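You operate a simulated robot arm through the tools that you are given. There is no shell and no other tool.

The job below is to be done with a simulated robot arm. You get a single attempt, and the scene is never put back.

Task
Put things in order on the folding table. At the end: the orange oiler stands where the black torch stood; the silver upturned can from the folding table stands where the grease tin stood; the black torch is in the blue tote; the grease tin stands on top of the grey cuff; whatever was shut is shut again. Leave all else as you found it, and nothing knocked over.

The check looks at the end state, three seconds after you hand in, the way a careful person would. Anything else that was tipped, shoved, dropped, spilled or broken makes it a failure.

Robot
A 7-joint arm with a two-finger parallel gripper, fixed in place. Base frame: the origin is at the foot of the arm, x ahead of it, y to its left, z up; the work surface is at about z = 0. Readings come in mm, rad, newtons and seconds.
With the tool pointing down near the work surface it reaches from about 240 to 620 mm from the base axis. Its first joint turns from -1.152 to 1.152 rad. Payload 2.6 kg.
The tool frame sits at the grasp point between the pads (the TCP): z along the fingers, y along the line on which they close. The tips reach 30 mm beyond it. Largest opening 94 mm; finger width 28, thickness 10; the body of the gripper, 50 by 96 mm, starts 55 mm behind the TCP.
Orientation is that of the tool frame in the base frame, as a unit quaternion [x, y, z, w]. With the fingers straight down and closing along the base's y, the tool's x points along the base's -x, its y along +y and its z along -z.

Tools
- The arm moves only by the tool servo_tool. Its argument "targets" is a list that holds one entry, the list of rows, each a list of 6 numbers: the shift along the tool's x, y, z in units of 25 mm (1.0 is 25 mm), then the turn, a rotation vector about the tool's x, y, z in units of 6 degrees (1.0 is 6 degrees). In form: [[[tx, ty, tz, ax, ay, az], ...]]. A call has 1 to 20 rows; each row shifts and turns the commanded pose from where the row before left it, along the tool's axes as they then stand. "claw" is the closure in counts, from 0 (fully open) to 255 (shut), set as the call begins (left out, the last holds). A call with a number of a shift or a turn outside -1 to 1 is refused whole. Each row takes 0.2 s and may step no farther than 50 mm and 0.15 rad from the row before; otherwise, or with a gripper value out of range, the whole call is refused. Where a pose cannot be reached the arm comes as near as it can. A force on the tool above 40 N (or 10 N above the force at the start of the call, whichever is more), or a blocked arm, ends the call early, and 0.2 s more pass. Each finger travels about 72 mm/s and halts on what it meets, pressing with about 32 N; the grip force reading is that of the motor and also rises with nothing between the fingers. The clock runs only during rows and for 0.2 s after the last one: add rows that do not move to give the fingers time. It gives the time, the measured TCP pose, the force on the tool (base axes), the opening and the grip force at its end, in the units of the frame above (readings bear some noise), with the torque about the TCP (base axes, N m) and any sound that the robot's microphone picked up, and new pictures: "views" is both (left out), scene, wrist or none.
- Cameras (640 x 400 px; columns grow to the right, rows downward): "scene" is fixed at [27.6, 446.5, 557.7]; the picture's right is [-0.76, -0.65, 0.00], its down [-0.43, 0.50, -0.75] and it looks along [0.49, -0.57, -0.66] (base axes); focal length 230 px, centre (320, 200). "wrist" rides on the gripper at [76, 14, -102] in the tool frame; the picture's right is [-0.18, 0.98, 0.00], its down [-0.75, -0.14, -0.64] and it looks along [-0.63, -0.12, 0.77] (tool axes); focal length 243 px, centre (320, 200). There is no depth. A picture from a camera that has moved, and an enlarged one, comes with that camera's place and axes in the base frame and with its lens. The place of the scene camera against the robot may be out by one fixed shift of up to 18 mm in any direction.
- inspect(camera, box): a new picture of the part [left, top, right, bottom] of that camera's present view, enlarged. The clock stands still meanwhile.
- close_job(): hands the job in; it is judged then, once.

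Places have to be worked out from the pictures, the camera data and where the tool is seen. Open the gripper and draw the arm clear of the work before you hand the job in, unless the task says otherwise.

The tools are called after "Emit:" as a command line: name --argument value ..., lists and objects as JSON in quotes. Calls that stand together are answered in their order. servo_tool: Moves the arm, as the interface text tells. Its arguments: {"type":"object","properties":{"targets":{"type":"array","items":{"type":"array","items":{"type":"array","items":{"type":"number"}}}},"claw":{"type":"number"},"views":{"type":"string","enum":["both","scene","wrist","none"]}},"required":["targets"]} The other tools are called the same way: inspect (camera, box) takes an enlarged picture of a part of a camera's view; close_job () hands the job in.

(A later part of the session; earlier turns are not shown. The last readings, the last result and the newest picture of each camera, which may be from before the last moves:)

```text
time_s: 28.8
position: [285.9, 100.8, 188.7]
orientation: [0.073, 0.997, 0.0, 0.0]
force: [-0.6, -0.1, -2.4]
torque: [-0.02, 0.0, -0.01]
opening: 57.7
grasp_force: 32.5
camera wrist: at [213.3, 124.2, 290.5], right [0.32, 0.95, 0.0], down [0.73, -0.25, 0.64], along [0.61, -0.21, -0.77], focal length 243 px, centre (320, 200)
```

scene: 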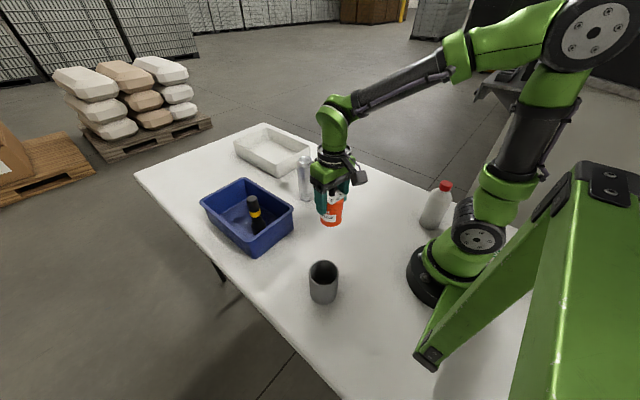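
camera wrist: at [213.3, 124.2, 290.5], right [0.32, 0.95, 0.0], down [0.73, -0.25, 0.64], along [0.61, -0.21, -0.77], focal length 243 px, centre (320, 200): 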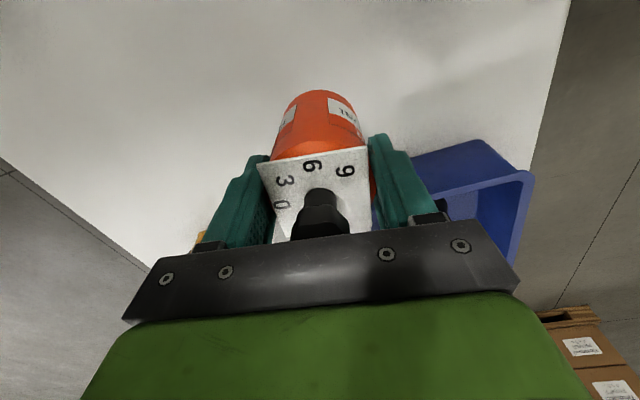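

The oiler hangs steadily with no slip. Next comes the sideways move at this height; the path along x≈288 is free.

Emit:
servo_tool --targets '[[[-0.127, -0.914, 0, 0, 0, 0], [-0.127, -0.914, 0, 0, 0, 0], [-0.127, -0.914, 0, 0, 0, 0], [-0.127, -0.914, 0, 0, 0, 0], [-0.127, -0.914, 0, 0, 0, 0], [-0.127, -0.914, 0, 0, 0, 0], [-0.127, -0.914, 0, 0, 0, 0], [-0.127, -0.914, 0, 0, 0, 0], [-0.127, -0.914, 0, 0, 0, 0], [-0.127, -0.914, 0, 0, 0, 0], [-0.127, -0.914, 0, 0, 0, 0], [-0.127, -0.914, 0, 0, 0, 0], [-0.127, -0.914, 0, 0, 0, 0], [0, 0, 0, 0, 0, 0], [0, 0, 0, 0, 0, 0]]]' --claw 255 --views "both"

```text
time_s: 32.0
position: [286.7, -203.4, 189.7]
orientation: [0.072, 0.997, 0.0, 0.001]
force: [0.3, -0.2, -2.1]
torque: [0.07, 0.02, -0.01]
opening: 57.8
grasp_force: 32.0
camera wrist: at [213.5, -177.2, 291.1], right [0.32, 0.95, 0.0], down [0.73, -0.25, 0.64], along [0.61, -0.21, -0.77], focal length 243 px, centre (320, 200)
```

scene: 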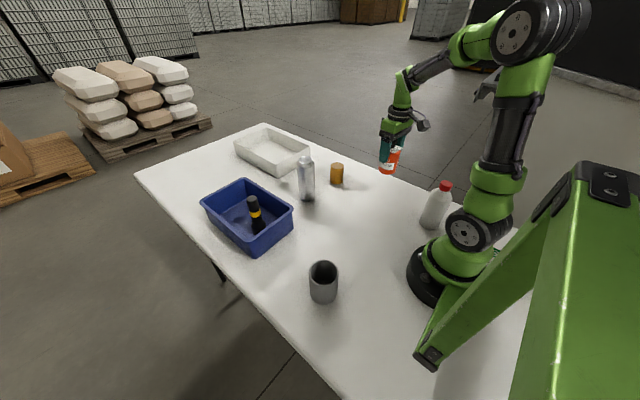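
wrist: 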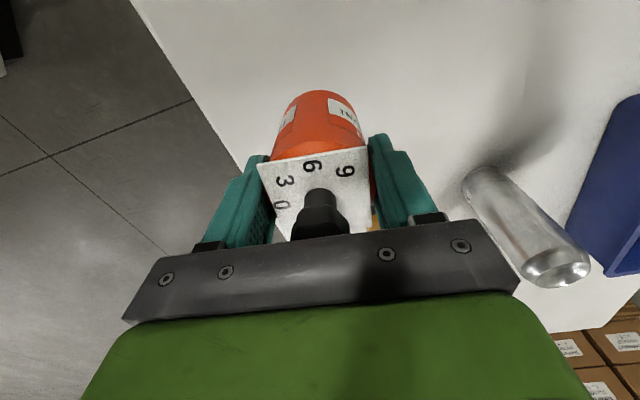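

TCP is at about (286.7, -202, 189), about 2.5 mm too far in -y. I correct this and descend to about 12 mm above the table.

Emit:
servo_tool --targets '[[[-0.02, 0.1, 0, 0, 0, 0], [0, 0, 0.79, 0, 0, 0], [0, 0, 0.79, 0, 0, 0], [0, 0, 0.79, 0, 0, 0], [0, 0, 0.79, 0, 0, 0], [0, 0, 0.79, 0, 0, 0], [0, 0, 0, 0, 0, 0], [0, 0, 0, 0, 0, 0]]]' --claw 255 --views "both"

```text
time_s: 33.8
position: [288.2, -196.0, 87.7]
orientation: [0.072, 0.997, 0.0, 0.0]
force: [0.7, 0.0, -2.4]
torque: [0.03, -0.01, 0.01]
opening: 57.8
grasp_force: 32.0
camera wrist: at [213.7, -172.0, 189.7], right [0.32, 0.95, 0.0], down [0.73, -0.25, 0.64], along [0.61, -0.21, -0.77], focal length 243 px, centre (320, 200)
```

scene: 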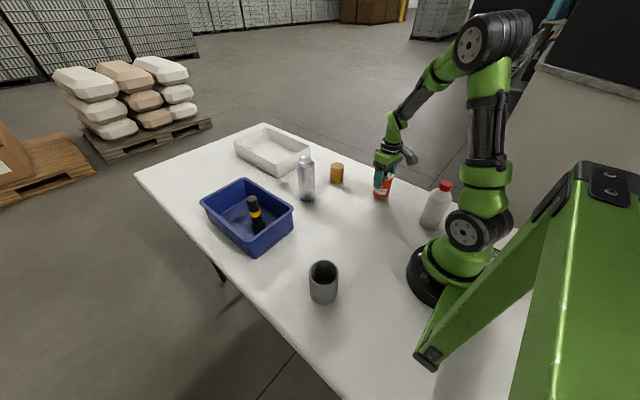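
wrist: 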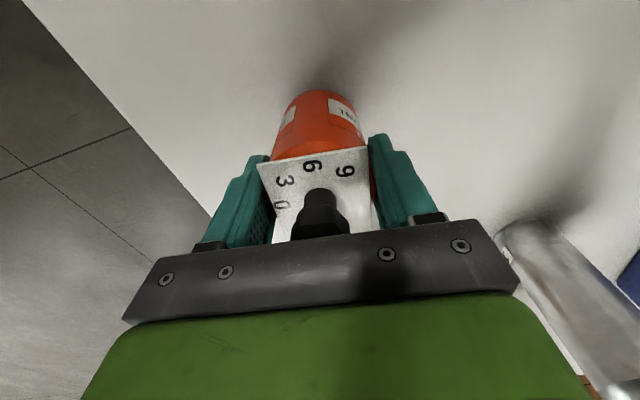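

TCP is now (286.9, -196.8, 87.7). I correct -2.5 mm in y and come down another 7 mm slowly.

Emit:
servo_tool --targets '[[[-0.034, -0.096, 0, 0, 0, 0], [0, 0, 0.1, 0, 0, 0], [0, 0, 0.1, 0, 0, 0], [0, 0, 0.08, 0, 0, 0], [0, 0, 0, 0, 0, 0], [0, 0, 0, 0, 0, 0]]]' --claw 255 --views "wrist"

```text
time_s: 35.2
position: [288.6, -201.6, 81.9]
orientation: [0.073, 0.997, 0.0, 0.0]
force: [0.3, -0.4, -2.8]
torque: [0.0, 0.05, 0.02]
opening: 57.6
grasp_force: 32.0
camera wrist: at [213.6, -175.9, 183.6], right [0.32, 0.95, 0.0], down [0.73, -0.25, 0.64], along [0.61, -0.21, -0.77], focal length 243 px, centre (320, 200)
```

wrist: 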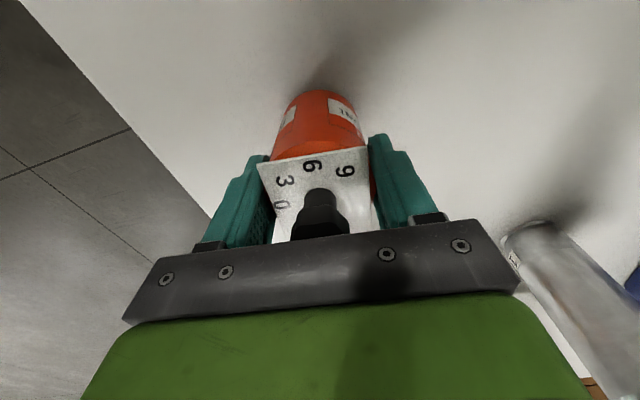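

TCP is (286.8, -200.7, 81.6), within about 1 mm of target. I make a small y correction and lower the last 4 mm in fine steps.

Emit:
servo_tool --targets '[[[0, 0.03, 0, 0, 0, 0], [0, 0, 0.05, 0, 0, 0], [0, 0, 0.05, 0, 0, 0], [0, 0, 0.04, 0, 0, 0], [0, 0, 0, 0, 0, 0], [0, 0, 0, 0, 0, 0]]]' --claw 255 --views "wrist"

```text
time_s: 36.6
position: [291.1, -201.5, 77.8]
orientation: [0.073, 0.997, 0.001, 0.0]
force: [0.5, 0.2, -3.0]
torque: [0.0, -0.01, -0.02]
opening: 57.8
grasp_force: 32.5
camera wrist: at [214.7, -175.2, 180.6], right [0.32, 0.95, 0.0], down [0.73, -0.25, 0.64], along [0.61, -0.21, -0.77], focal length 243 px, centre (320, 200)
```

wrist: 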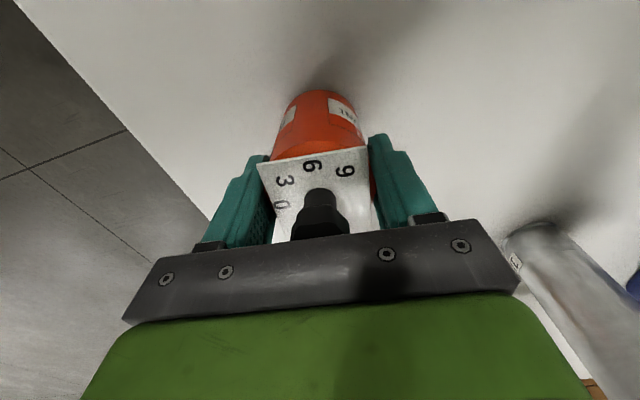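

About 1 mm of height is left and the place is right (287.9, -200). I lower a touch more until the table takes the load.

Emit:
servo_tool --targets '[[[0, 0, 0.03, 0, 0, 0], [0, 0, 0.03, 0, 0, 0], [0, 0, 0, 0, 0, 0]]]' --claw 255 --views "none"

```text
time_s: 37.4
position: [288.9, -201.3, 76.7]
orientation: [0.072, 0.997, 0.001, 0.001]
force: [-2.1, 1.2, 2.3]
torque: [0.08, 0.2, 0.0]
opening: 57.9
grasp_force: 32.1
```

The table now carries the load (force changed from -3 N to +2.3 N). I open the fingers to let go.

Emit:
servo_tool --targets '[[[0, 0, 0, 0, 0, 0], [0, 0, 0, 0, 0, 0], [0, 0, 0, 0, 0, 0], [0, 0, 0, 0, 0, 0]]]' --claw 0 --views "both"

```text
time_s: 38.4
position: [289.3, -200.7, 76.8]
orientation: [0.073, 0.997, -0.001, 0.001]
force: [0.4, 0.2, 0.1]
torque: [-0.03, 0.0, -0.02]
opening: 94.0
grasp_force: 0.0
camera wrist: at [214.8, -175.7, 179.4], right [0.32, 0.95, 0.0], down [0.73, -0.25, 0.64], along [0.61, -0.21, -0.77], focal length 243 px, centre (320, 200)
```

scene: 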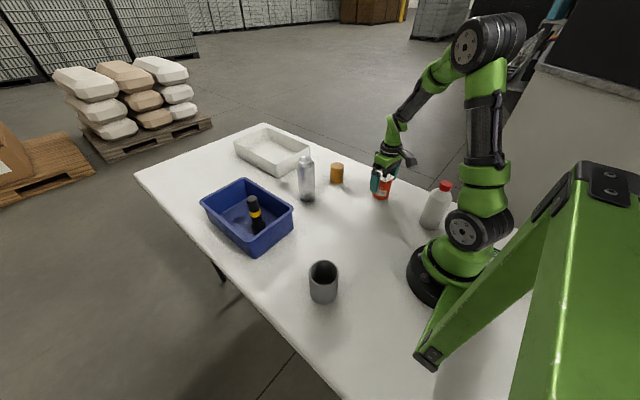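
wrist: 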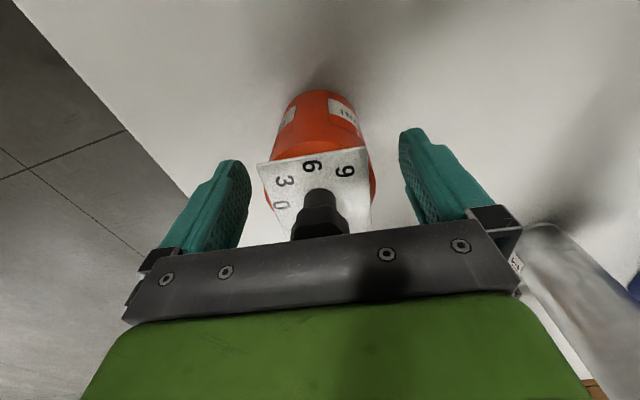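

The oiler stands free on the torch's old spot. I rise straight up, turn the tool back, and move over the grease tin.

Emit:
servo_tool --targets '[[[0, 0, -0.9, 0, 0, 0], [0, 0, -0.9, 0, 0, 0], [0, 0, -0.9, 0, 0, 0], [0, 0, -0.9, 0, 0, 0], [0, 0, -0.9, 0, 0, 0], [0, 0, -0.9, 0, 0, 0], [0, 0, -0.6, 0, 0, -0.69], [0, 0, 0, 0, 0, -0.69], [-0.91, 0.155, 0, 0, 0, 0], [-0.91, 0.155, 0, 0, 0, 0], [-0.91, 0.155, 0, 0, 0, 0], [-0.91, 0.155, 0, 0, 0, 0], [-0.91, 0.155, 0, 0, 0, 0], [-0.91, 0.155, 0, 0, 0, 0], [-0.91, 0.155, 0, 0, 0, 0], [-0.91, 0.155, 0, 0, 0, 0], [0, 0, 0, 0, 0, 0], [0, 0, 0, 0, 0, 0]]]' --claw 0 --views "both"

Emit:
inspect --camera "wrist" --box '[260, 40, 380, 150]'

Emit:
inspect --camera "scene" --box '[340, 140, 460, 240]'

```text
time_s: 42.2
position: [471.8, -170.4, 229.2]
orientation: [0.0, 1.0, 0.0, 0.0]
force: [-0.4, -0.7, 0.7]
torque: [0.0, -0.01, 0.03]
opening: 94.2
grasp_force: 0.0
camera wrist: at [395.0, -155.3, 331.2], right [0.18, 0.98, 0.0], down [0.75, -0.14, 0.64], along [0.63, -0.12, -0.77], focal length 243 px, centre (320, 200)
```

scene: 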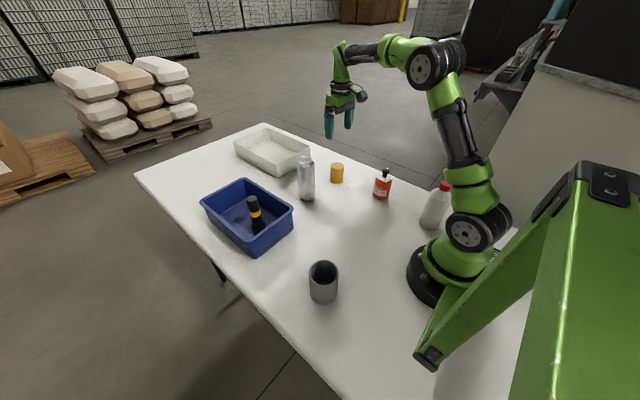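
wrist: 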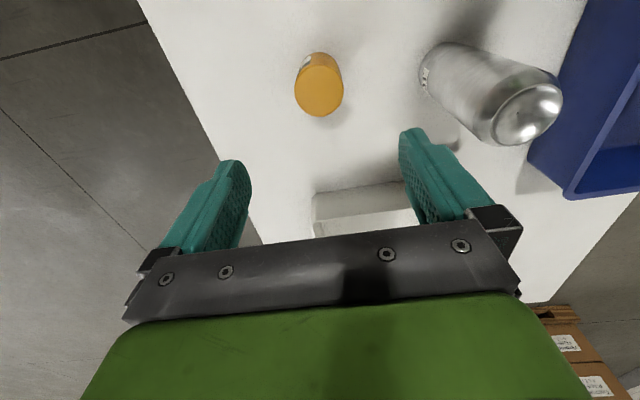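

```text
3.64 times, centred on (320, 95) of wrist
camera zoom: at [395.0, -155.3, 331.2], right [0.18, 0.98, 0.0], down [0.75, -0.14, 0.64], along [0.63, -0.12, -0.77], focal length 882 px, centre (320, 582)
```

zoom: 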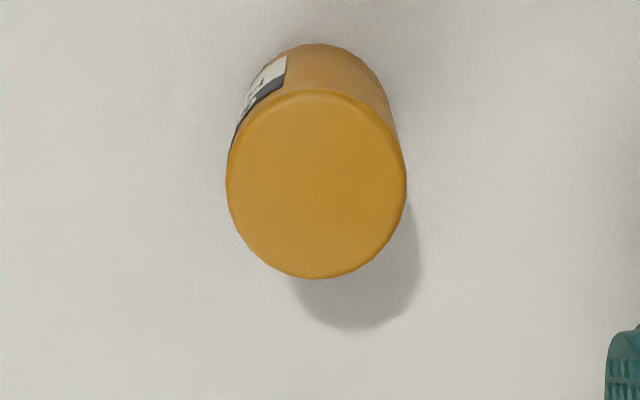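

```text
4.00 times, centred on (400, 190) of scene
camera zoom: at [27.6, 446.5, 557.7], right [-0.76, -0.65, 0.0], down [-0.43, 0.5, -0.75], along [0.49, -0.57, -0.66], focal length 920 px, centre (0, 240)
```

zoom: 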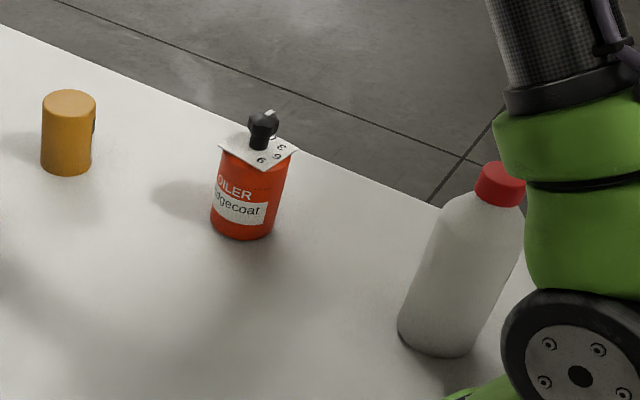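

The oiler stands well. The tin measures about 51 mm across, 68 mm high, with its axis at (468.3, -169.6). The cuff's mouth seems about 58 mm wide from the scene view, wider than the tin, so before moving the tin I'll inspect the cuff from above.

Emit:
servo_tool --targets '[[[0.553, 0.896, -0.06, 0, 0, 0], [0.553, 0.896, -0.06, 0, 0, 0], [0.553, 0.896, -0.06, 0, 0, 0], [0.553, 0.896, -0.06, 0, 0, 0], [0.553, 0.896, -0.06, 0, 0, 0], [0.553, 0.896, -0.06, 0, 0, 0], [0.553, 0.896, -0.06, 0, 0, 0], [0.553, 0.896, -0.06, 0, 0, 0], [0.553, 0.896, -0.06, 0, 0, 0], [0.553, 0.896, -0.06, 0, 0, 0], [0.553, 0.896, -0.06, 0, 0, 0], [0.553, 0.896, -0.06, 0, 0, 0], [0.553, 0.896, -0.06, 0, 0, 0], [0.553, 0.896, -0.06, 0, 0, 0], [0.553, 0.896, -0.06, 0, 0, 0], [0.553, 0.896, -0.06, 0, 0, 0], [0.553, 0.896, -0.06, 0, 0, 0], [0, 0, 0, 0, 0, 0], [0, 0, 0, 0, 0, 0]]]' --claw 0 --views "both"

```text
time_s: 46.2
position: [234.5, 213.2, 255.3]
orientation: [0.0, 1.0, 0.001, 0.0]
force: [0.0, 0.7, -0.6]
torque: [0.0, 0.01, 0.0]
opening: 93.9
grasp_force: 0.1
camera wrist: at [157.8, 226.8, 357.0], right [0.18, 0.98, 0.0], down [0.75, -0.14, 0.64], along [0.63, -0.12, -0.77], focal length 243 px, centre (320, 200)
```

scene: 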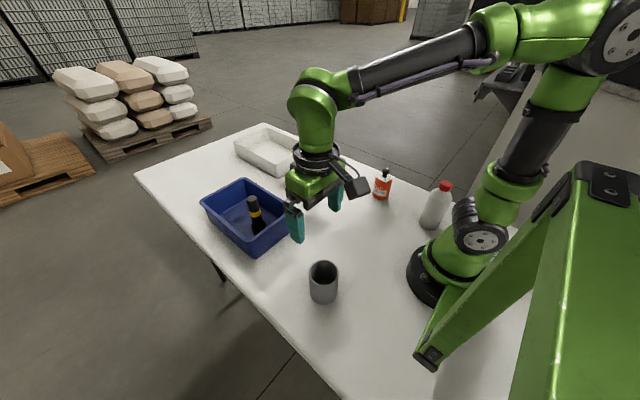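
wrist: 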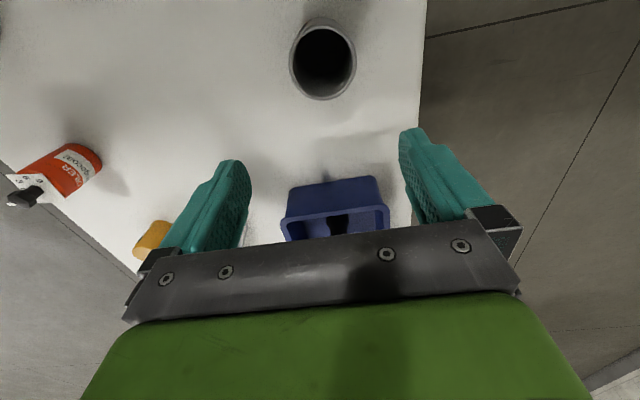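

Emit:
inspect --camera "wrist" --box '[270, 5, 380, 110]'

Emit:
inspect --camera "wrist" --box '[295, 25, 350, 65]'

```text
3.81 times, centred on (325, 58) of wrist
camera zoom: at [157.8, 226.8, 357.0], right [0.18, 0.98, 0.0], down [0.75, -0.14, 0.64], along [0.63, -0.12, -0.77], focal length 924 px, centre (301, 743)
```

zoom: 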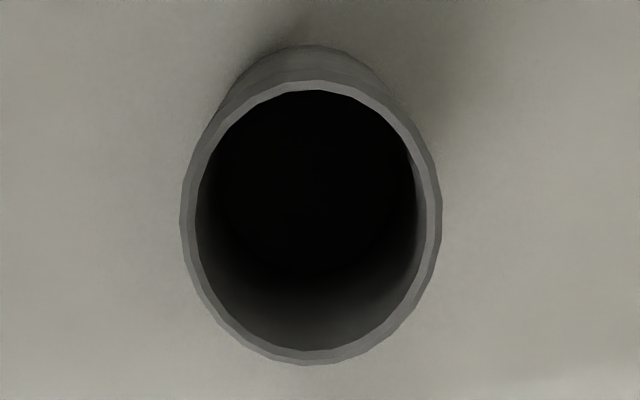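

```text
10.00 times, centred on (322, 45) of wrist
camera zoom: at [157.8, 226.8, 357.0], right [0.18, 0.98, 0.0], down [0.75, -0.14, 0.64], along [0.63, -0.12, -0.77], focal length 2426 px, centre (295, 1750)
```

zoom: 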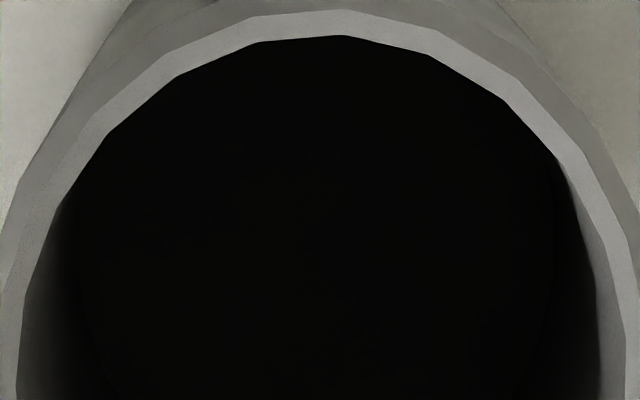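

The cuff's mouth is about 58.5 mm inside and 66.6 mm outside, wider than the 51 mm tin. I look closer into it for any floor or ledge.

Emit:
inspect --camera "wrist" --box '[290, 60, 360, 105]'

Emit:
inspect --camera "scene" --box '[300, 255, 348, 308]'

```text
8.89 times, centred on (325, 82) of wrist
camera zoom: at [157.8, 226.8, 357.0], right [0.18, 0.98, 0.0], down [0.75, -0.14, 0.64], along [0.63, -0.12, -0.77], focal length 2157 px, centre (276, 1244)
```

zoom: 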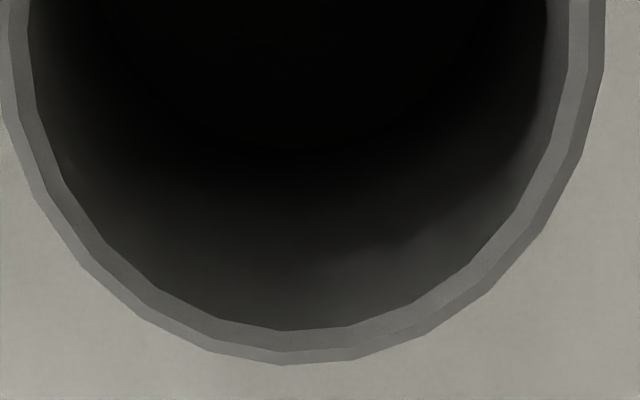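

```text
7.55 times, centred on (324, 282) of scene
camera zoom: at [27.6, 446.5, 557.7], right [-0.76, -0.65, 0.0], down [-0.43, 0.5, -0.75], along [0.49, -0.57, -0.66], focal length 1735 px, centre (290, -415)
```

zoom: 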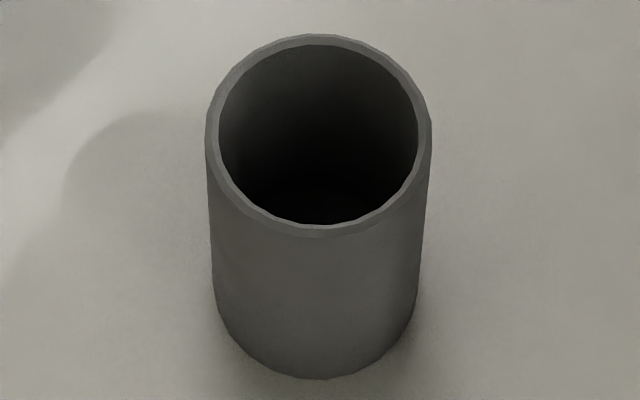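

No floor or ledge is visible inside; the cuff is a plain tube with a flat rim roughly 29.3–32 mm in radius. I take a second view from further back and lower to triangulate the rim's centre and height.

Emit:
servo_tool --targets '[[[0.8, 0, 0.6, 0, 0, 0], [0.8, 0, 0.6, 0, 0, 0], [0.8, 0, 0.6, 0, 0, 0], [0, 0, 0, 0, 0, 0], [0, 0, 0, 0, 0, 0]]]' --claw 0 --views "both"

Emit:
inspect --camera "wrist" --box '[260, 60, 390, 180]'

```text
time_s: 47.4
position: [178.2, 212.4, 208.3]
orientation: [0.001, 1.0, 0.0, 0.0]
force: [0.0, -0.6, -0.1]
torque: [0.0, -0.04, 0.0]
opening: 93.9
grasp_force: 0.1
camera wrist: at [101.5, 225.8, 309.6], right [0.18, 0.98, 0.0], down [0.75, -0.14, 0.64], along [0.63, -0.12, -0.77], focal length 243 px, centre (320, 200)
```

scene: 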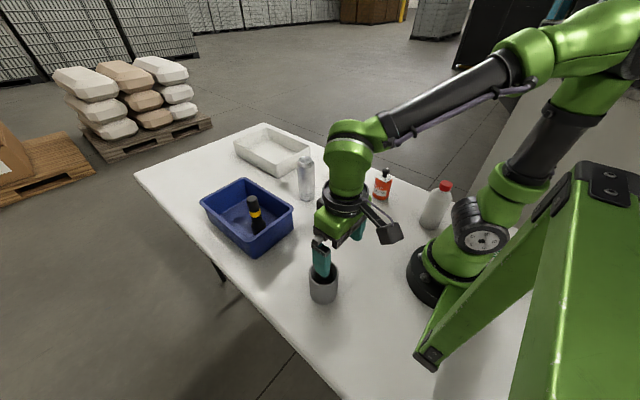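
wrist: 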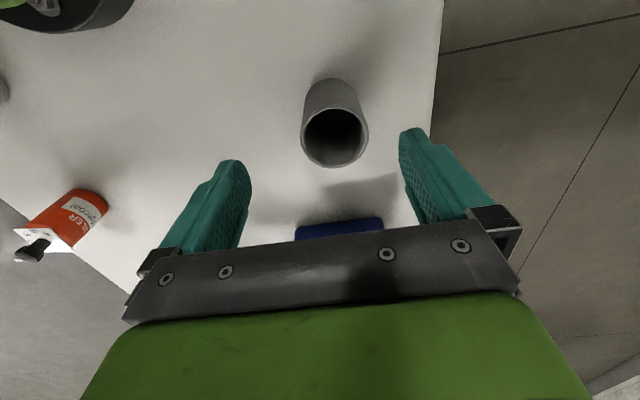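

```text
3.33 times, centred on (325, 120) of wrist
camera zoom: at [101.5, 225.8, 309.6], right [0.18, 0.98, 0.0], down [0.75, -0.14, 0.64], along [0.63, -0.12, -0.77], focal length 809 px, centre (303, 467)
```

zoom: 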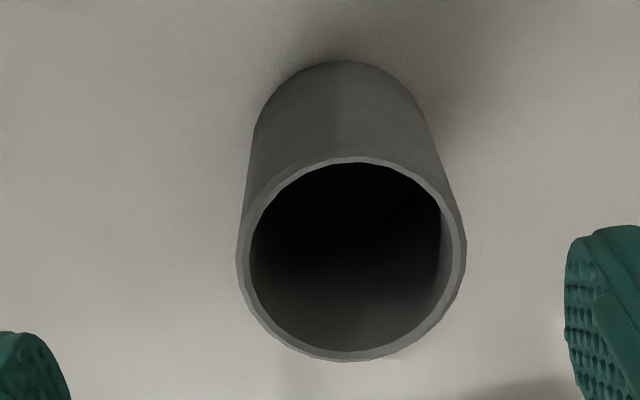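

Two views agree on the cuff: centre about (209.8, 220.3), rim at z≈90, outer radius 33.4 and inner radius about 29. The 51 mm tin can only stand on it off-centre, with its centre about 22–24 mm from the cuff's axis so that it rests safely on the rim. Now I return to the tin.

Emit:
servo_tool --targets '[[[-0.682, -0.899, -0.07, 0, 0, 0], [-0.682, -0.899, -0.07, 0, 0, 0], [-0.682, -0.899, -0.07, 0, 0, 0], [-0.682, -0.899, -0.07, 0, 0, 0], [-0.682, -0.899, -0.07, 0, 0, 0], [-0.682, -0.899, -0.07, 0, 0, 0], [-0.682, -0.899, -0.07, 0, 0, 0], [-0.682, -0.899, -0.07, 0, 0, 0], [-0.682, -0.899, -0.07, 0, 0, 0], [-0.682, -0.899, -0.07, 0, 0, 0], [-0.682, -0.899, -0.07, 0, 0, 0], [-0.682, -0.899, -0.07, 0, 0, 0], [-0.682, -0.899, -0.07, 0, 0, 0], [-0.682, -0.899, -0.07, 0, 0, 0], [-0.682, -0.899, -0.07, 0, 0, 0], [-0.682, -0.899, -0.07, 0, 0, 0], [-0.682, -0.899, -0.07, 0, 0, 0], [0, 0, 0, 0, 0, 0], [0, 0, 0, 0, 0, 0]]]' --claw 0 --views "both"

```text
time_s: 51.4
position: [466.3, -171.3, 238.7]
orientation: [0.001, 1.0, 0.001, 0.0]
force: [-1.0, -0.5, 0.1]
torque: [-0.02, -0.02, 0.04]
opening: 93.9
grasp_force: 0.1
camera wrist: at [389.4, -157.4, 341.1], right [0.18, 0.98, 0.0], down [0.75, -0.14, 0.64], along [0.63, -0.12, -0.77], focal length 243 px, centre (320, 200)
```

scene: 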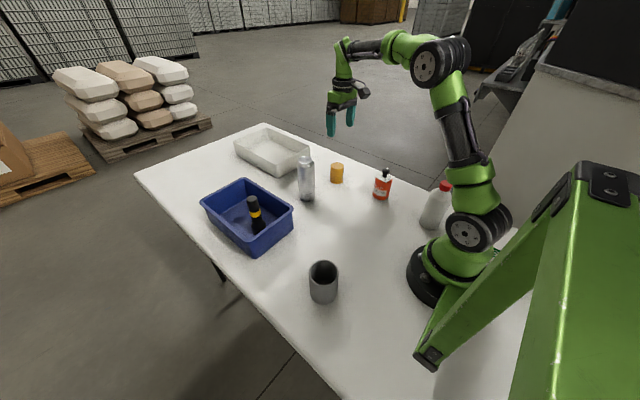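
wrist: 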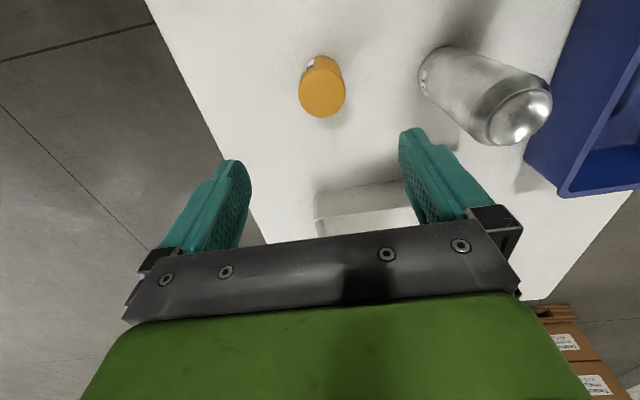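

TCP is (465.4, -171.4); the tin is at (468.3, -169.6). I correct and descend to z≈72, then check alignment.

Emit:
servo_tool --targets '[[[-0.116, 0.072, 0, 0, 0, 0], [0, 0, 0.835, 0, 0, 0], [0, 0, 0.835, 0, 0, 0], [0, 0, 0.835, 0, 0, 0], [0, 0, 0.835, 0, 0, 0], [0, 0, 0.835, 0, 0, 0], [0, 0, 0.835, 0, 0, 0], [0, 0, 0.835, 0, 0, 0], [0, 0, 0.835, 0, 0, 0], [0, 0, 0, 0, 0, 0], [0, 0, 0, 0, 0, 0]]]' --claw 0 --views "both"

Emit:
inspect --camera "wrist" --box '[230, 70, 410, 240]'

```text
time_s: 53.8
position: [469.4, -169.0, 70.9]
orientation: [0.0, 1.0, 0.0, 0.0]
force: [-0.7, -0.7, 0.3]
torque: [0.01, -0.03, -0.01]
opening: 93.6
grasp_force: 0.0
camera wrist: at [392.0, -155.6, 172.5], right [0.18, 0.98, 0.0], down [0.75, -0.14, 0.64], along [0.63, -0.12, -0.77], focal length 243 px, centre (320, 200)
```

scene: 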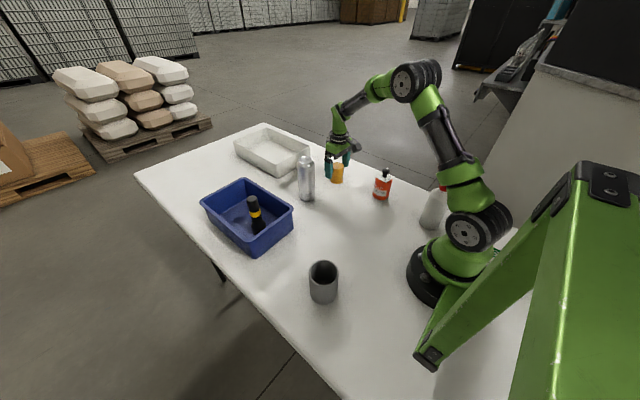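
wrist: 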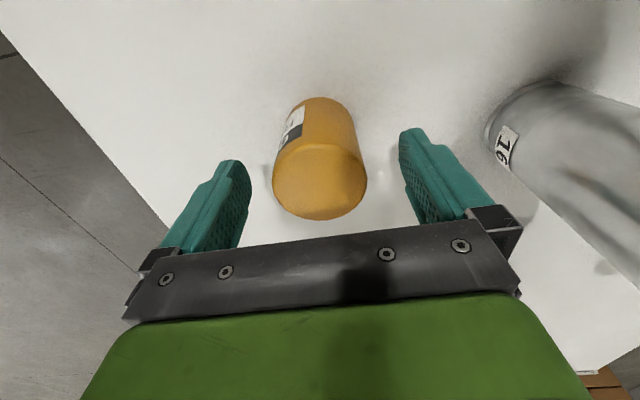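

```text
2.35 times, centred on (320, 155) of wrist
camera zoom: at [392.0, -155.6, 172.5], right [0.18, 0.98, 0.0], down [0.75, -0.14, 0.64], along [0.63, -0.12, -0.77], focal length 571 px, centre (320, 306)
```

zoom: 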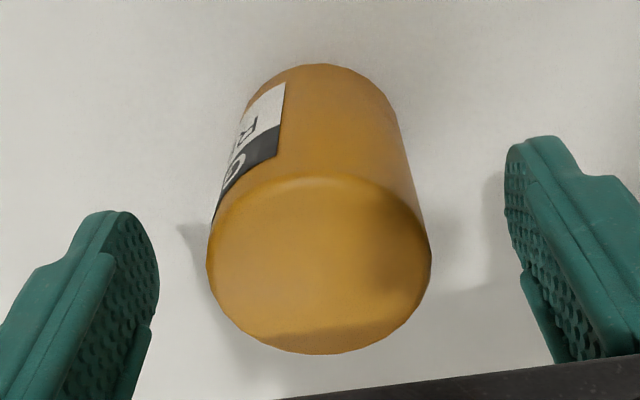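

Aligned within about 1 mm (tin at (469, -170)). I descend to TCP z≈42 with the tips 12 mm above the table, then close.

Emit:
servo_tool --targets '[[[-0.04, -0.01, 0, 0, 0, 0], [0, 0, 0.57, 0, 0, 0], [0, 0, 0.57, 0, 0, 0], [0, 0, 0, 0, 0, 0], [0, 0, 0, 0, 0, 0]]]' --claw 0 --views "wrist"

Emit:
servo_tool --targets '[[[0, 0, 0, 0, 0, 0], [0, 0, 0, 0, 0, 0], [0, 0, 0, 0, 0, 0], [0, 0, 0, 0, 0, 0], [0, 0, 0, 0, 0, 0]]]' --claw 255 --views "both"

```text
time_s: 55.0
position: [471.8, -170.6, 41.4]
orientation: [0.0, 1.0, 0.0, 0.0]
force: [-0.1, 0.7, -0.5]
torque: [0.02, 0.02, 0.0]
opening: 94.0
grasp_force: 0.0
camera wrist: at [394.1, -156.0, 143.7], right [0.18, 0.98, 0.0], down [0.75, -0.14, 0.64], along [0.63, -0.12, -0.77], focal length 243 px, centre (320, 200)
```

wrist: 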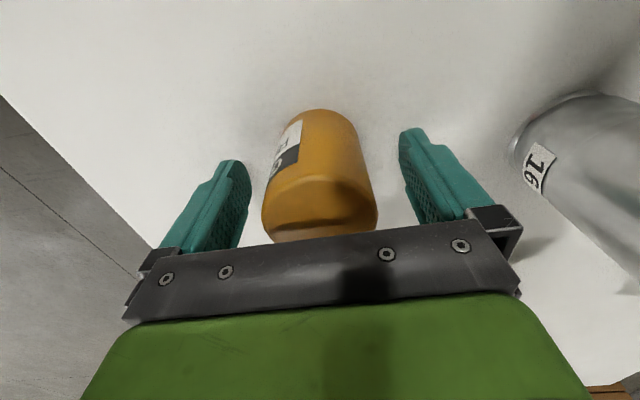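

```text
time_s: 56.2
position: [471.6, -170.4, 42.4]
orientation: [0.0, 1.0, 0.0, 0.001]
force: [-0.1, 0.6, -0.2]
torque: [-0.01, -0.04, 0.0]
opening: 51.3
grasp_force: 32.0
camera wrist: at [394.1, -156.0, 143.8], right [0.18, 0.98, 0.0], down [0.75, -0.14, 0.64], along [0.63, -0.12, -0.77], focal length 243 px, centre (320, 200)
```

scene: 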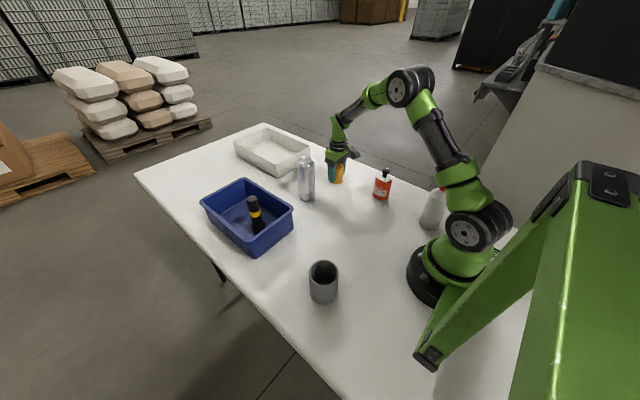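
wrist: 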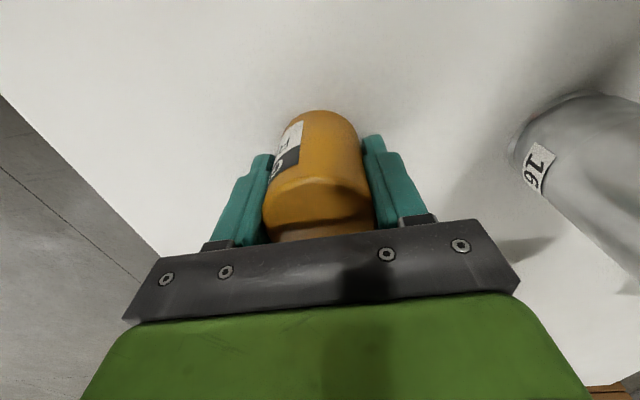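

The tin is gripped at 51.3 mm, so it is indeed narrower than the cuff's 59 mm mouth; its spot is recorded as (469.3, -170). I lift it to a carrying height above everything.

Emit:
servo_tool --targets '[[[0, 0, -0.4, 0, 0, 0], [0, 0, -0.9, 0, 0, 0], [0, 0, -0.95, 0, 0, 0], [0, 0, -0.95, 0, 0, 0], [0, 0, -0.95, 0, 0, 0], [0, 0, -0.95, 0, 0, 0], [0, 0, -0.95, 0, 0, 0], [0, 0, -0.95, 0, 0, 0], [0, 0, -0.95, 0, 0, 0], [0, 0, 0, 0, 0, 0]]]' --claw 255 --views "both"

```text
time_s: 58.4
position: [471.0, -169.0, 243.1]
orientation: [-0.001, 1.0, 0.0, 0.0]
force: [0.2, -0.5, -1.2]
torque: [0.03, -0.01, 0.02]
opening: 51.1
grasp_force: 32.6
camera wrist: at [393.6, -155.1, 345.0], right [0.18, 0.98, 0.0], down [0.75, -0.14, 0.64], along [0.63, -0.12, -0.77], focal length 243 px, centre (320, 200)
```

scene: 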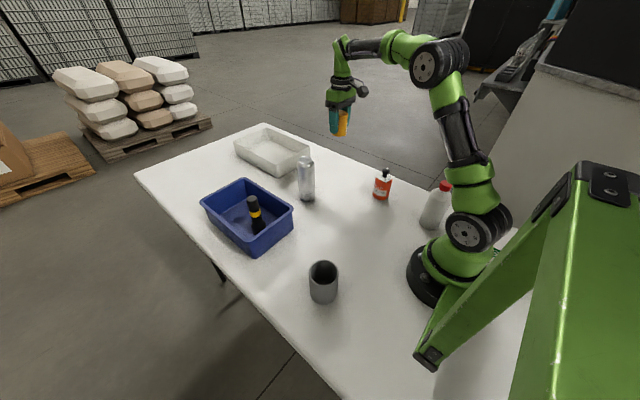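
wrist: 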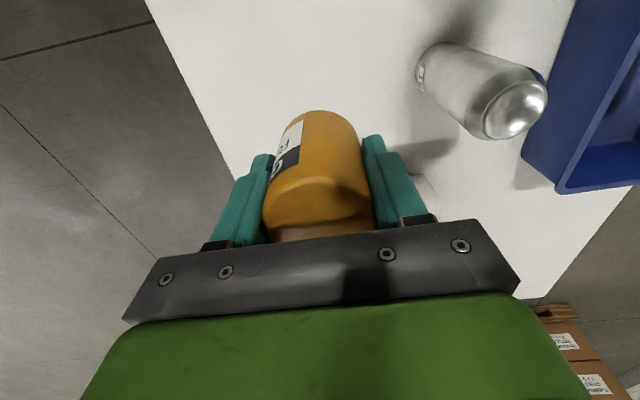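

The tin is held well and is light. I carry it to over the cuff, aiming at TCP (233.6, 220.3).

Emit:
servo_tool --targets '[[[0.524, 0.865, 0, 0, 0, 0], [0.524, 0.865, 0, 0, 0, 0], [0.524, 0.865, 0, 0, 0, 0], [0.524, 0.865, 0, 0, 0, 0], [0.524, 0.865, 0, 0, 0, 0], [0.524, 0.865, 0, 0, 0, 0], [0.524, 0.865, 0, 0, 0, 0], [0.524, 0.865, 0, 0, 0, 0], [0.524, 0.865, 0, 0, 0, 0], [0.524, 0.865, 0, 0, 0, 0], [0.524, 0.865, 0, 0, 0, 0], [0.524, 0.865, 0, 0, 0, 0], [0.524, 0.865, 0, 0, 0, 0], [0.524, 0.865, 0, 0, 0, 0], [0.524, 0.865, 0, 0, 0, 0], [0.524, 0.865, 0, 0, 0, 0], [0.524, 0.865, 0, 0, 0, 0], [0.524, 0.865, 0, 0, 0, 0], [0, 0, 0, 0, 0, 0], [0, 0, 0, 0, 0, 0]]]' --claw 255 --views "both"

Emit:
inspect --camera "wrist" --box '[240, 0, 400, 240]'

```text
time_s: 62.6
position: [235.2, 218.9, 241.0]
orientation: [-0.001, 1.0, 0.0, -0.001]
force: [0.1, -0.3, -2.8]
torque: [0.0, 0.0, 0.0]
opening: 51.1
grasp_force: 32.0
camera wrist: at [158.2, 234.3, 343.6], right [0.18, 0.98, 0.0], down [0.75, -0.14, 0.64], along [0.63, -0.12, -0.77], focal length 243 px, centre (320, 200)
```

scene: 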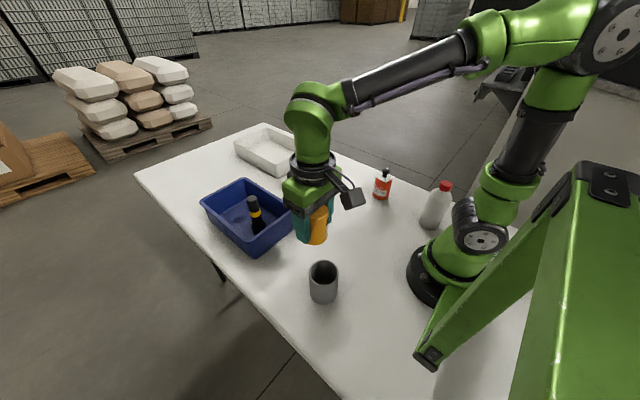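
wrist: 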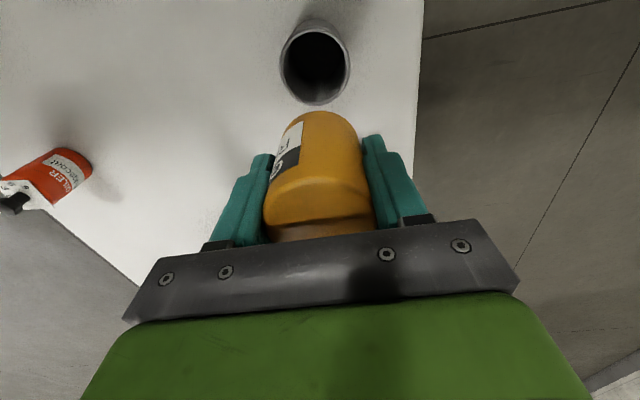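

```text
1.67 times, centred on (320, 120) of wrist
camera zoom: at [158.2, 234.3, 343.6], right [0.18, 0.98, 0.0], down [0.75, -0.14, 0.64], along [0.63, -0.12, -0.77], focal length 404 px, centre (320, 333)
```

zoom: 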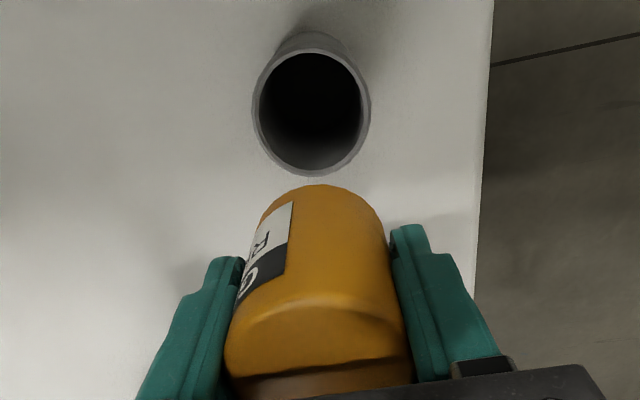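

TCP is (234.2, 220.3); the cuff re-measures at (210.4, 219.8), so the tin's centre will sit about 23 mm off its axis on the far rim. I descend to about 13 mm above the rim and check.

Emit:
servo_tool --targets '[[[0, 0, 0.77, 0, 0, 0], [0, 0, 0.77, 0, 0, 0], [0, 0, 0.77, 0, 0, 0], [0, 0, 0.77, 0, 0, 0], [0, 0, 0.7, 0, 0, 0], [0, 0, 0, 0, 0, 0], [0, 0, 0, 0, 0, 0]]]' --claw 255 --views "both"

Emit:
inspect --camera "wrist" --box '[240, 0, 400, 240]'

Emit:
inspect --camera "scene" --box '[270, 195, 370, 310]'

```text
time_s: 64.2
position: [234.3, 221.0, 148.9]
orientation: [0.0, 1.0, 0.0, 0.001]
force: [0.5, -0.5, -1.5]
torque: [0.0, 0.0, -0.02]
opening: 51.1
grasp_force: 32.4
camera wrist: at [157.2, 235.3, 251.1], right [0.18, 0.98, 0.0], down [0.75, -0.14, 0.64], along [0.63, -0.12, -0.77], focal length 243 px, centre (320, 200)
```

scene: 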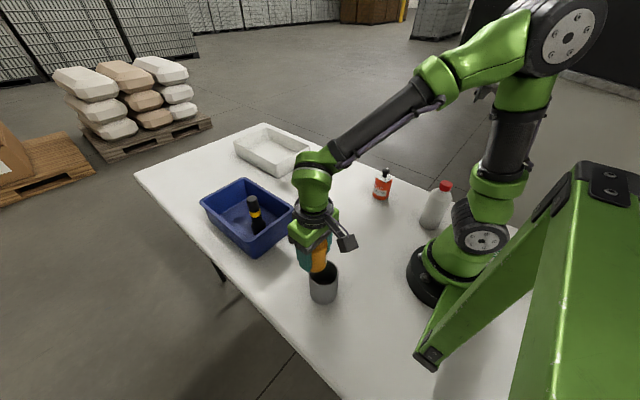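
wrist: 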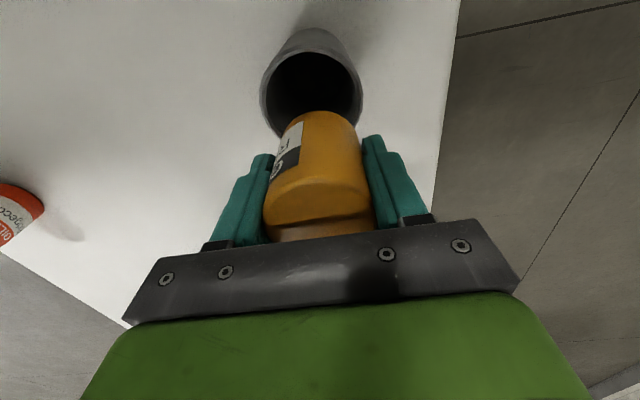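

```text
1.67 times, centred on (320, 120) of wrist
camera zoom: at [157.2, 235.3, 251.1], right [0.18, 0.98, 0.0], down [0.75, -0.14, 0.64], along [0.63, -0.12, -0.77], focal length 404 px, centre (320, 333)
```

zoom: 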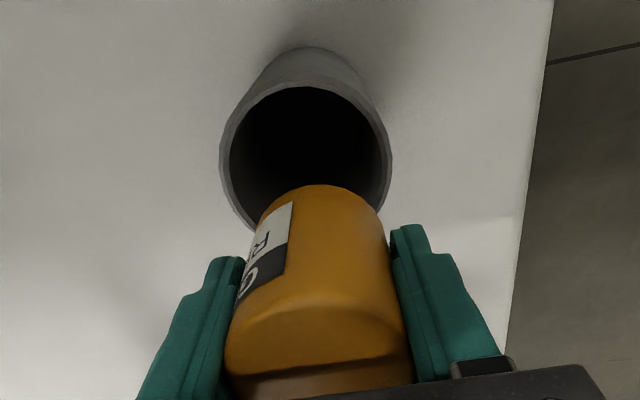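

```text
3.48 times, centred on (320, 252) of scene
camera zoom: at [27.6, 446.5, 557.7], right [-0.76, -0.65, 0.0], down [-0.43, 0.5, -0.75], along [0.49, -0.57, -0.66], focal length 800 px, centre (320, 17)
```

zoom: 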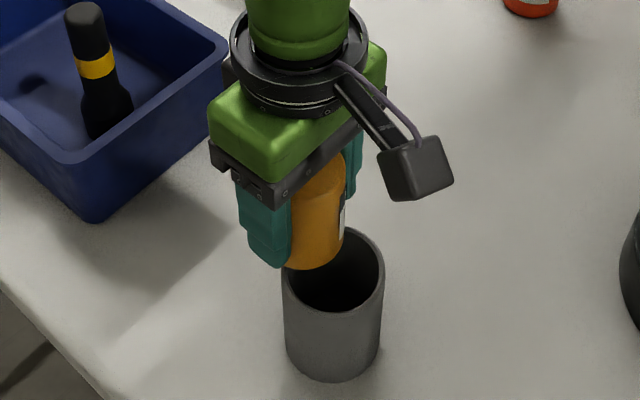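

The tin is about 17 mm above the rim, TCP (233.2, 221.3). I nudge +1.5 mm x and -1 mm y and come down 11 mm.

Emit:
servo_tool --targets '[[[-0.06, -0.04, 0, 0, 0, 0], [0, 0, 0.16, 0, 0, 0], [0, 0, 0.16, 0, 0, 0], [0, 0, 0.12, 0, 0, 0], [0, 0, 0, 0, 0, 0], [0, 0, 0, 0, 0, 0]]]' --claw 255 --views "both"

Emit:
inspect --camera "wrist" --box '[240, 10, 400, 170]'

Emit:
inspect --camera "scene" --box '[280, 230, 370, 310]'

```text
time_s: 65.6
position: [236.9, 219.8, 138.1]
orientation: [0.0, 1.0, 0.0, -0.001]
force: [-0.3, -0.6, -0.7]
torque: [0.04, 0.03, 0.0]
opening: 51.2
grasp_force: 32.2
camera wrist: at [158.8, 233.6, 239.6], right [0.18, 0.98, 0.0], down [0.75, -0.14, 0.64], along [0.63, -0.12, -0.77], focal length 243 px, centre (320, 200)
```

scene: 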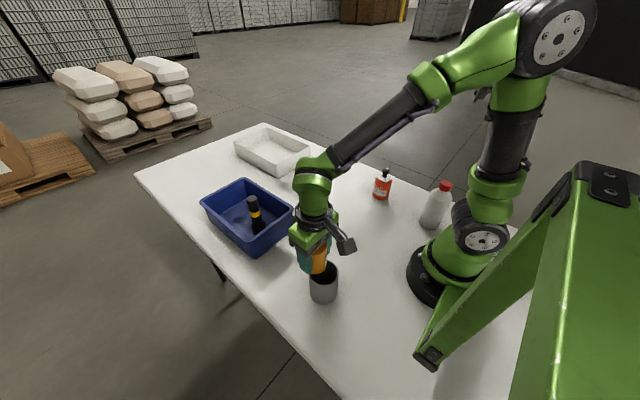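
wrist: 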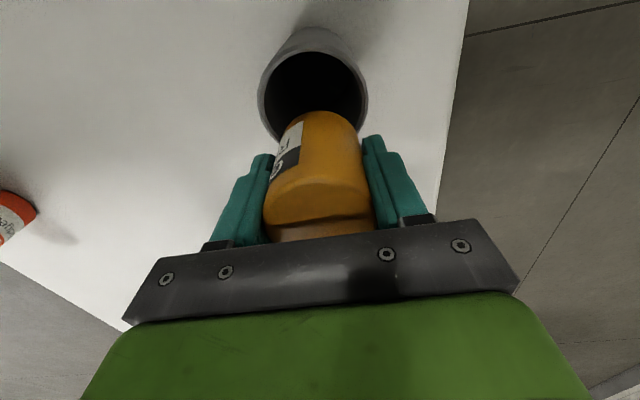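

```text
2.50 times, centred on (320, 90) of wrist
camera zoom: at [158.8, 233.6, 239.6], right [0.18, 0.98, 0.0], down [0.75, -0.14, 0.64], along [0.63, -0.12, -0.77], focal length 606 px, centre (320, 475)
```

zoom: 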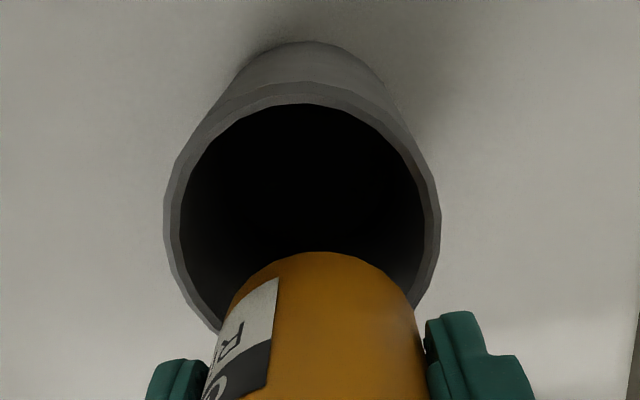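

```text
5.00 times, centred on (325, 270) of scene
camera zoom: at [27.6, 446.5, 557.7], right [-0.76, -0.65, 0.0], down [-0.43, 0.5, -0.75], along [0.49, -0.57, -0.66], focal length 1150 px, centre (295, -150)
```

zoom: 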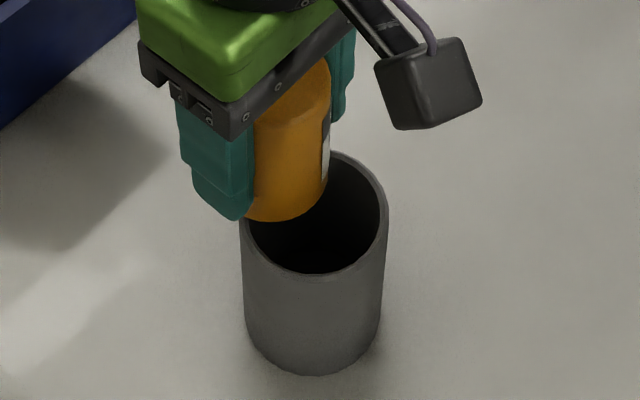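

The tin is now about 6 mm above the rim at (234, 219.6), and the cuff's axis is near (210, 220), giving an offset of about 24 mm. I lower in fine steps until contact.

Emit:
servo_tool --targets '[[[0, 0, 0.06, 0, 0, 0], [0, 0, 0.06, 0, 0, 0], [0, 0, 0.05, 0, 0, 0], [0, 0, 0, 0, 0, 0]]]' --claw 255 --views "none"

```text
time_s: 66.6
position: [236.2, 218.2, 132.5]
orientation: [0.0, 1.0, 0.0, 0.0]
force: [0.1, -0.5, -1.0]
torque: [0.0, 0.0, 0.0]
opening: 51.0
grasp_force: 32.0
```

No contact yet; I continue with finer steps and a picture.

Emit:
servo_tool --targets '[[[0, 0, 0.04, 0, 0, 0], [0, 0, 0.04, 0, 0, 0], [0, 0, 0, 0, 0, 0]]]' --claw 255 --views "wrist"

```text
time_s: 67.4
position: [238.0, 217.9, 131.6]
orientation: [0.001, 1.0, 0.001, 0.001]
force: [-2.1, -3.2, 14.1]
torque: [-0.22, 0.29, 0.07]
opening: 51.3
grasp_force: 32.3
camera wrist: at [160.1, 233.3, 233.5], right [0.18, 0.98, 0.0], down [0.75, -0.14, 0.64], along [0.63, -0.12, -0.77], focal length 243 px, centre (320, 200)
```

wrist: 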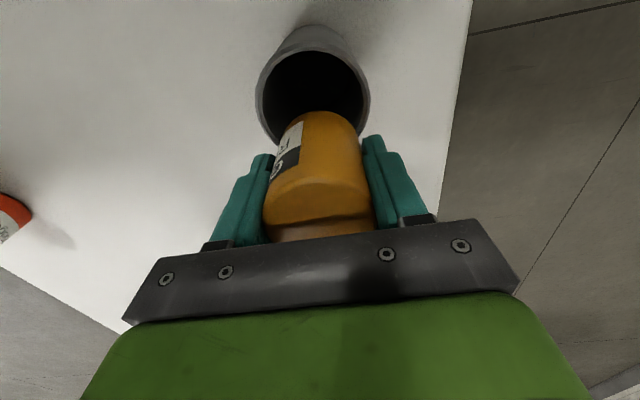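

Contact with the rim at TCP z≈131.5 (rim at z≈89.7). I relieve the pressure slightly before releasing.

Emit:
servo_tool --targets '[[[0, 0, -0.03, 0, 0, 0], [0, 0, 0, 0, 0, 0], [0, 0, 0, 0, 0, 0]]]' --claw 255 --views "wrist"

Emit:
inspect --camera "wrist" --box '[240, 10, 400, 170]'

Emit:
inspect --camera "scene" --box '[280, 230, 370, 310]'

```text
time_s: 68.2
position: [238.4, 218.4, 131.7]
orientation: [0.0, 1.0, 0.0, 0.0]
force: [2.6, 1.5, 2.4]
torque: [0.2, -0.07, -0.05]
opening: 51.1
grasp_force: 32.0
camera wrist: at [159.7, 232.9, 233.9], right [0.18, 0.98, 0.0], down [0.75, -0.14, 0.64], along [0.63, -0.12, -0.77], focal length 243 px, centre (320, 200)
```

wrist: 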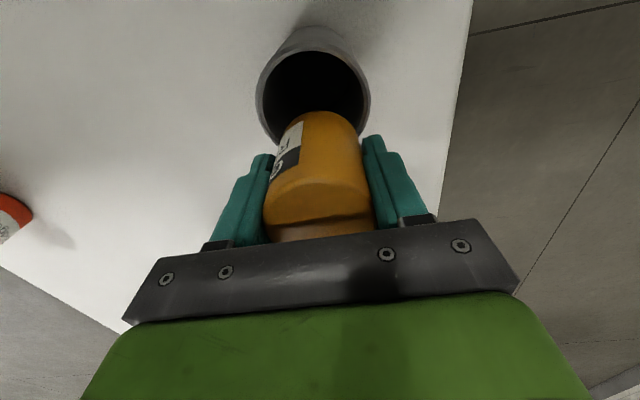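

```text
2.50 times, centred on (320, 90) of wrist
camera zoom: at [159.7, 232.9, 233.9], right [0.18, 0.98, 0.0], down [0.75, -0.14, 0.64], along [0.63, -0.12, -0.77], focal length 606 px, centre (320, 475)
```

zoom: 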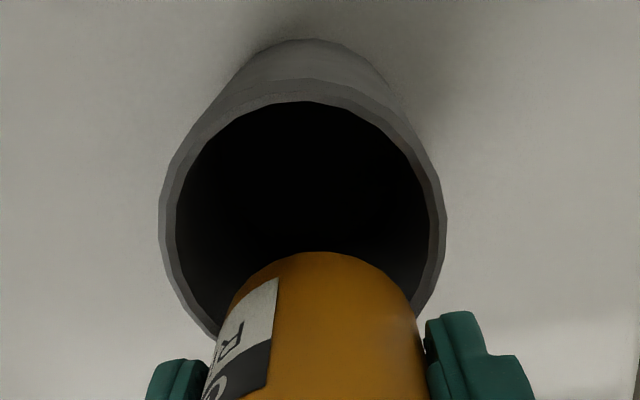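

```text
5.00 times, centred on (325, 270) of scene
camera zoom: at [27.6, 446.5, 557.7], right [-0.76, -0.65, 0.0], down [-0.43, 0.5, -0.75], along [0.49, -0.57, -0.66], focal length 1150 px, centre (295, -150)
```

zoom: 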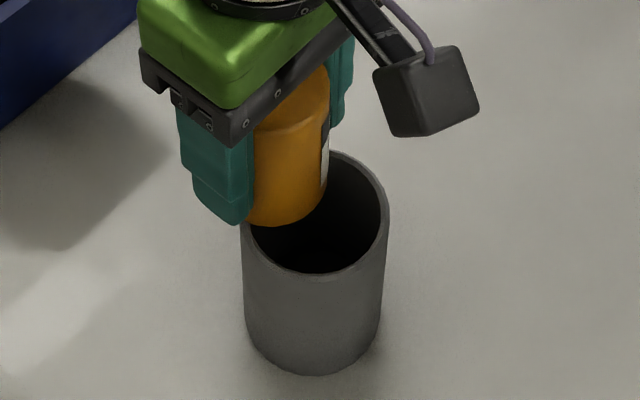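

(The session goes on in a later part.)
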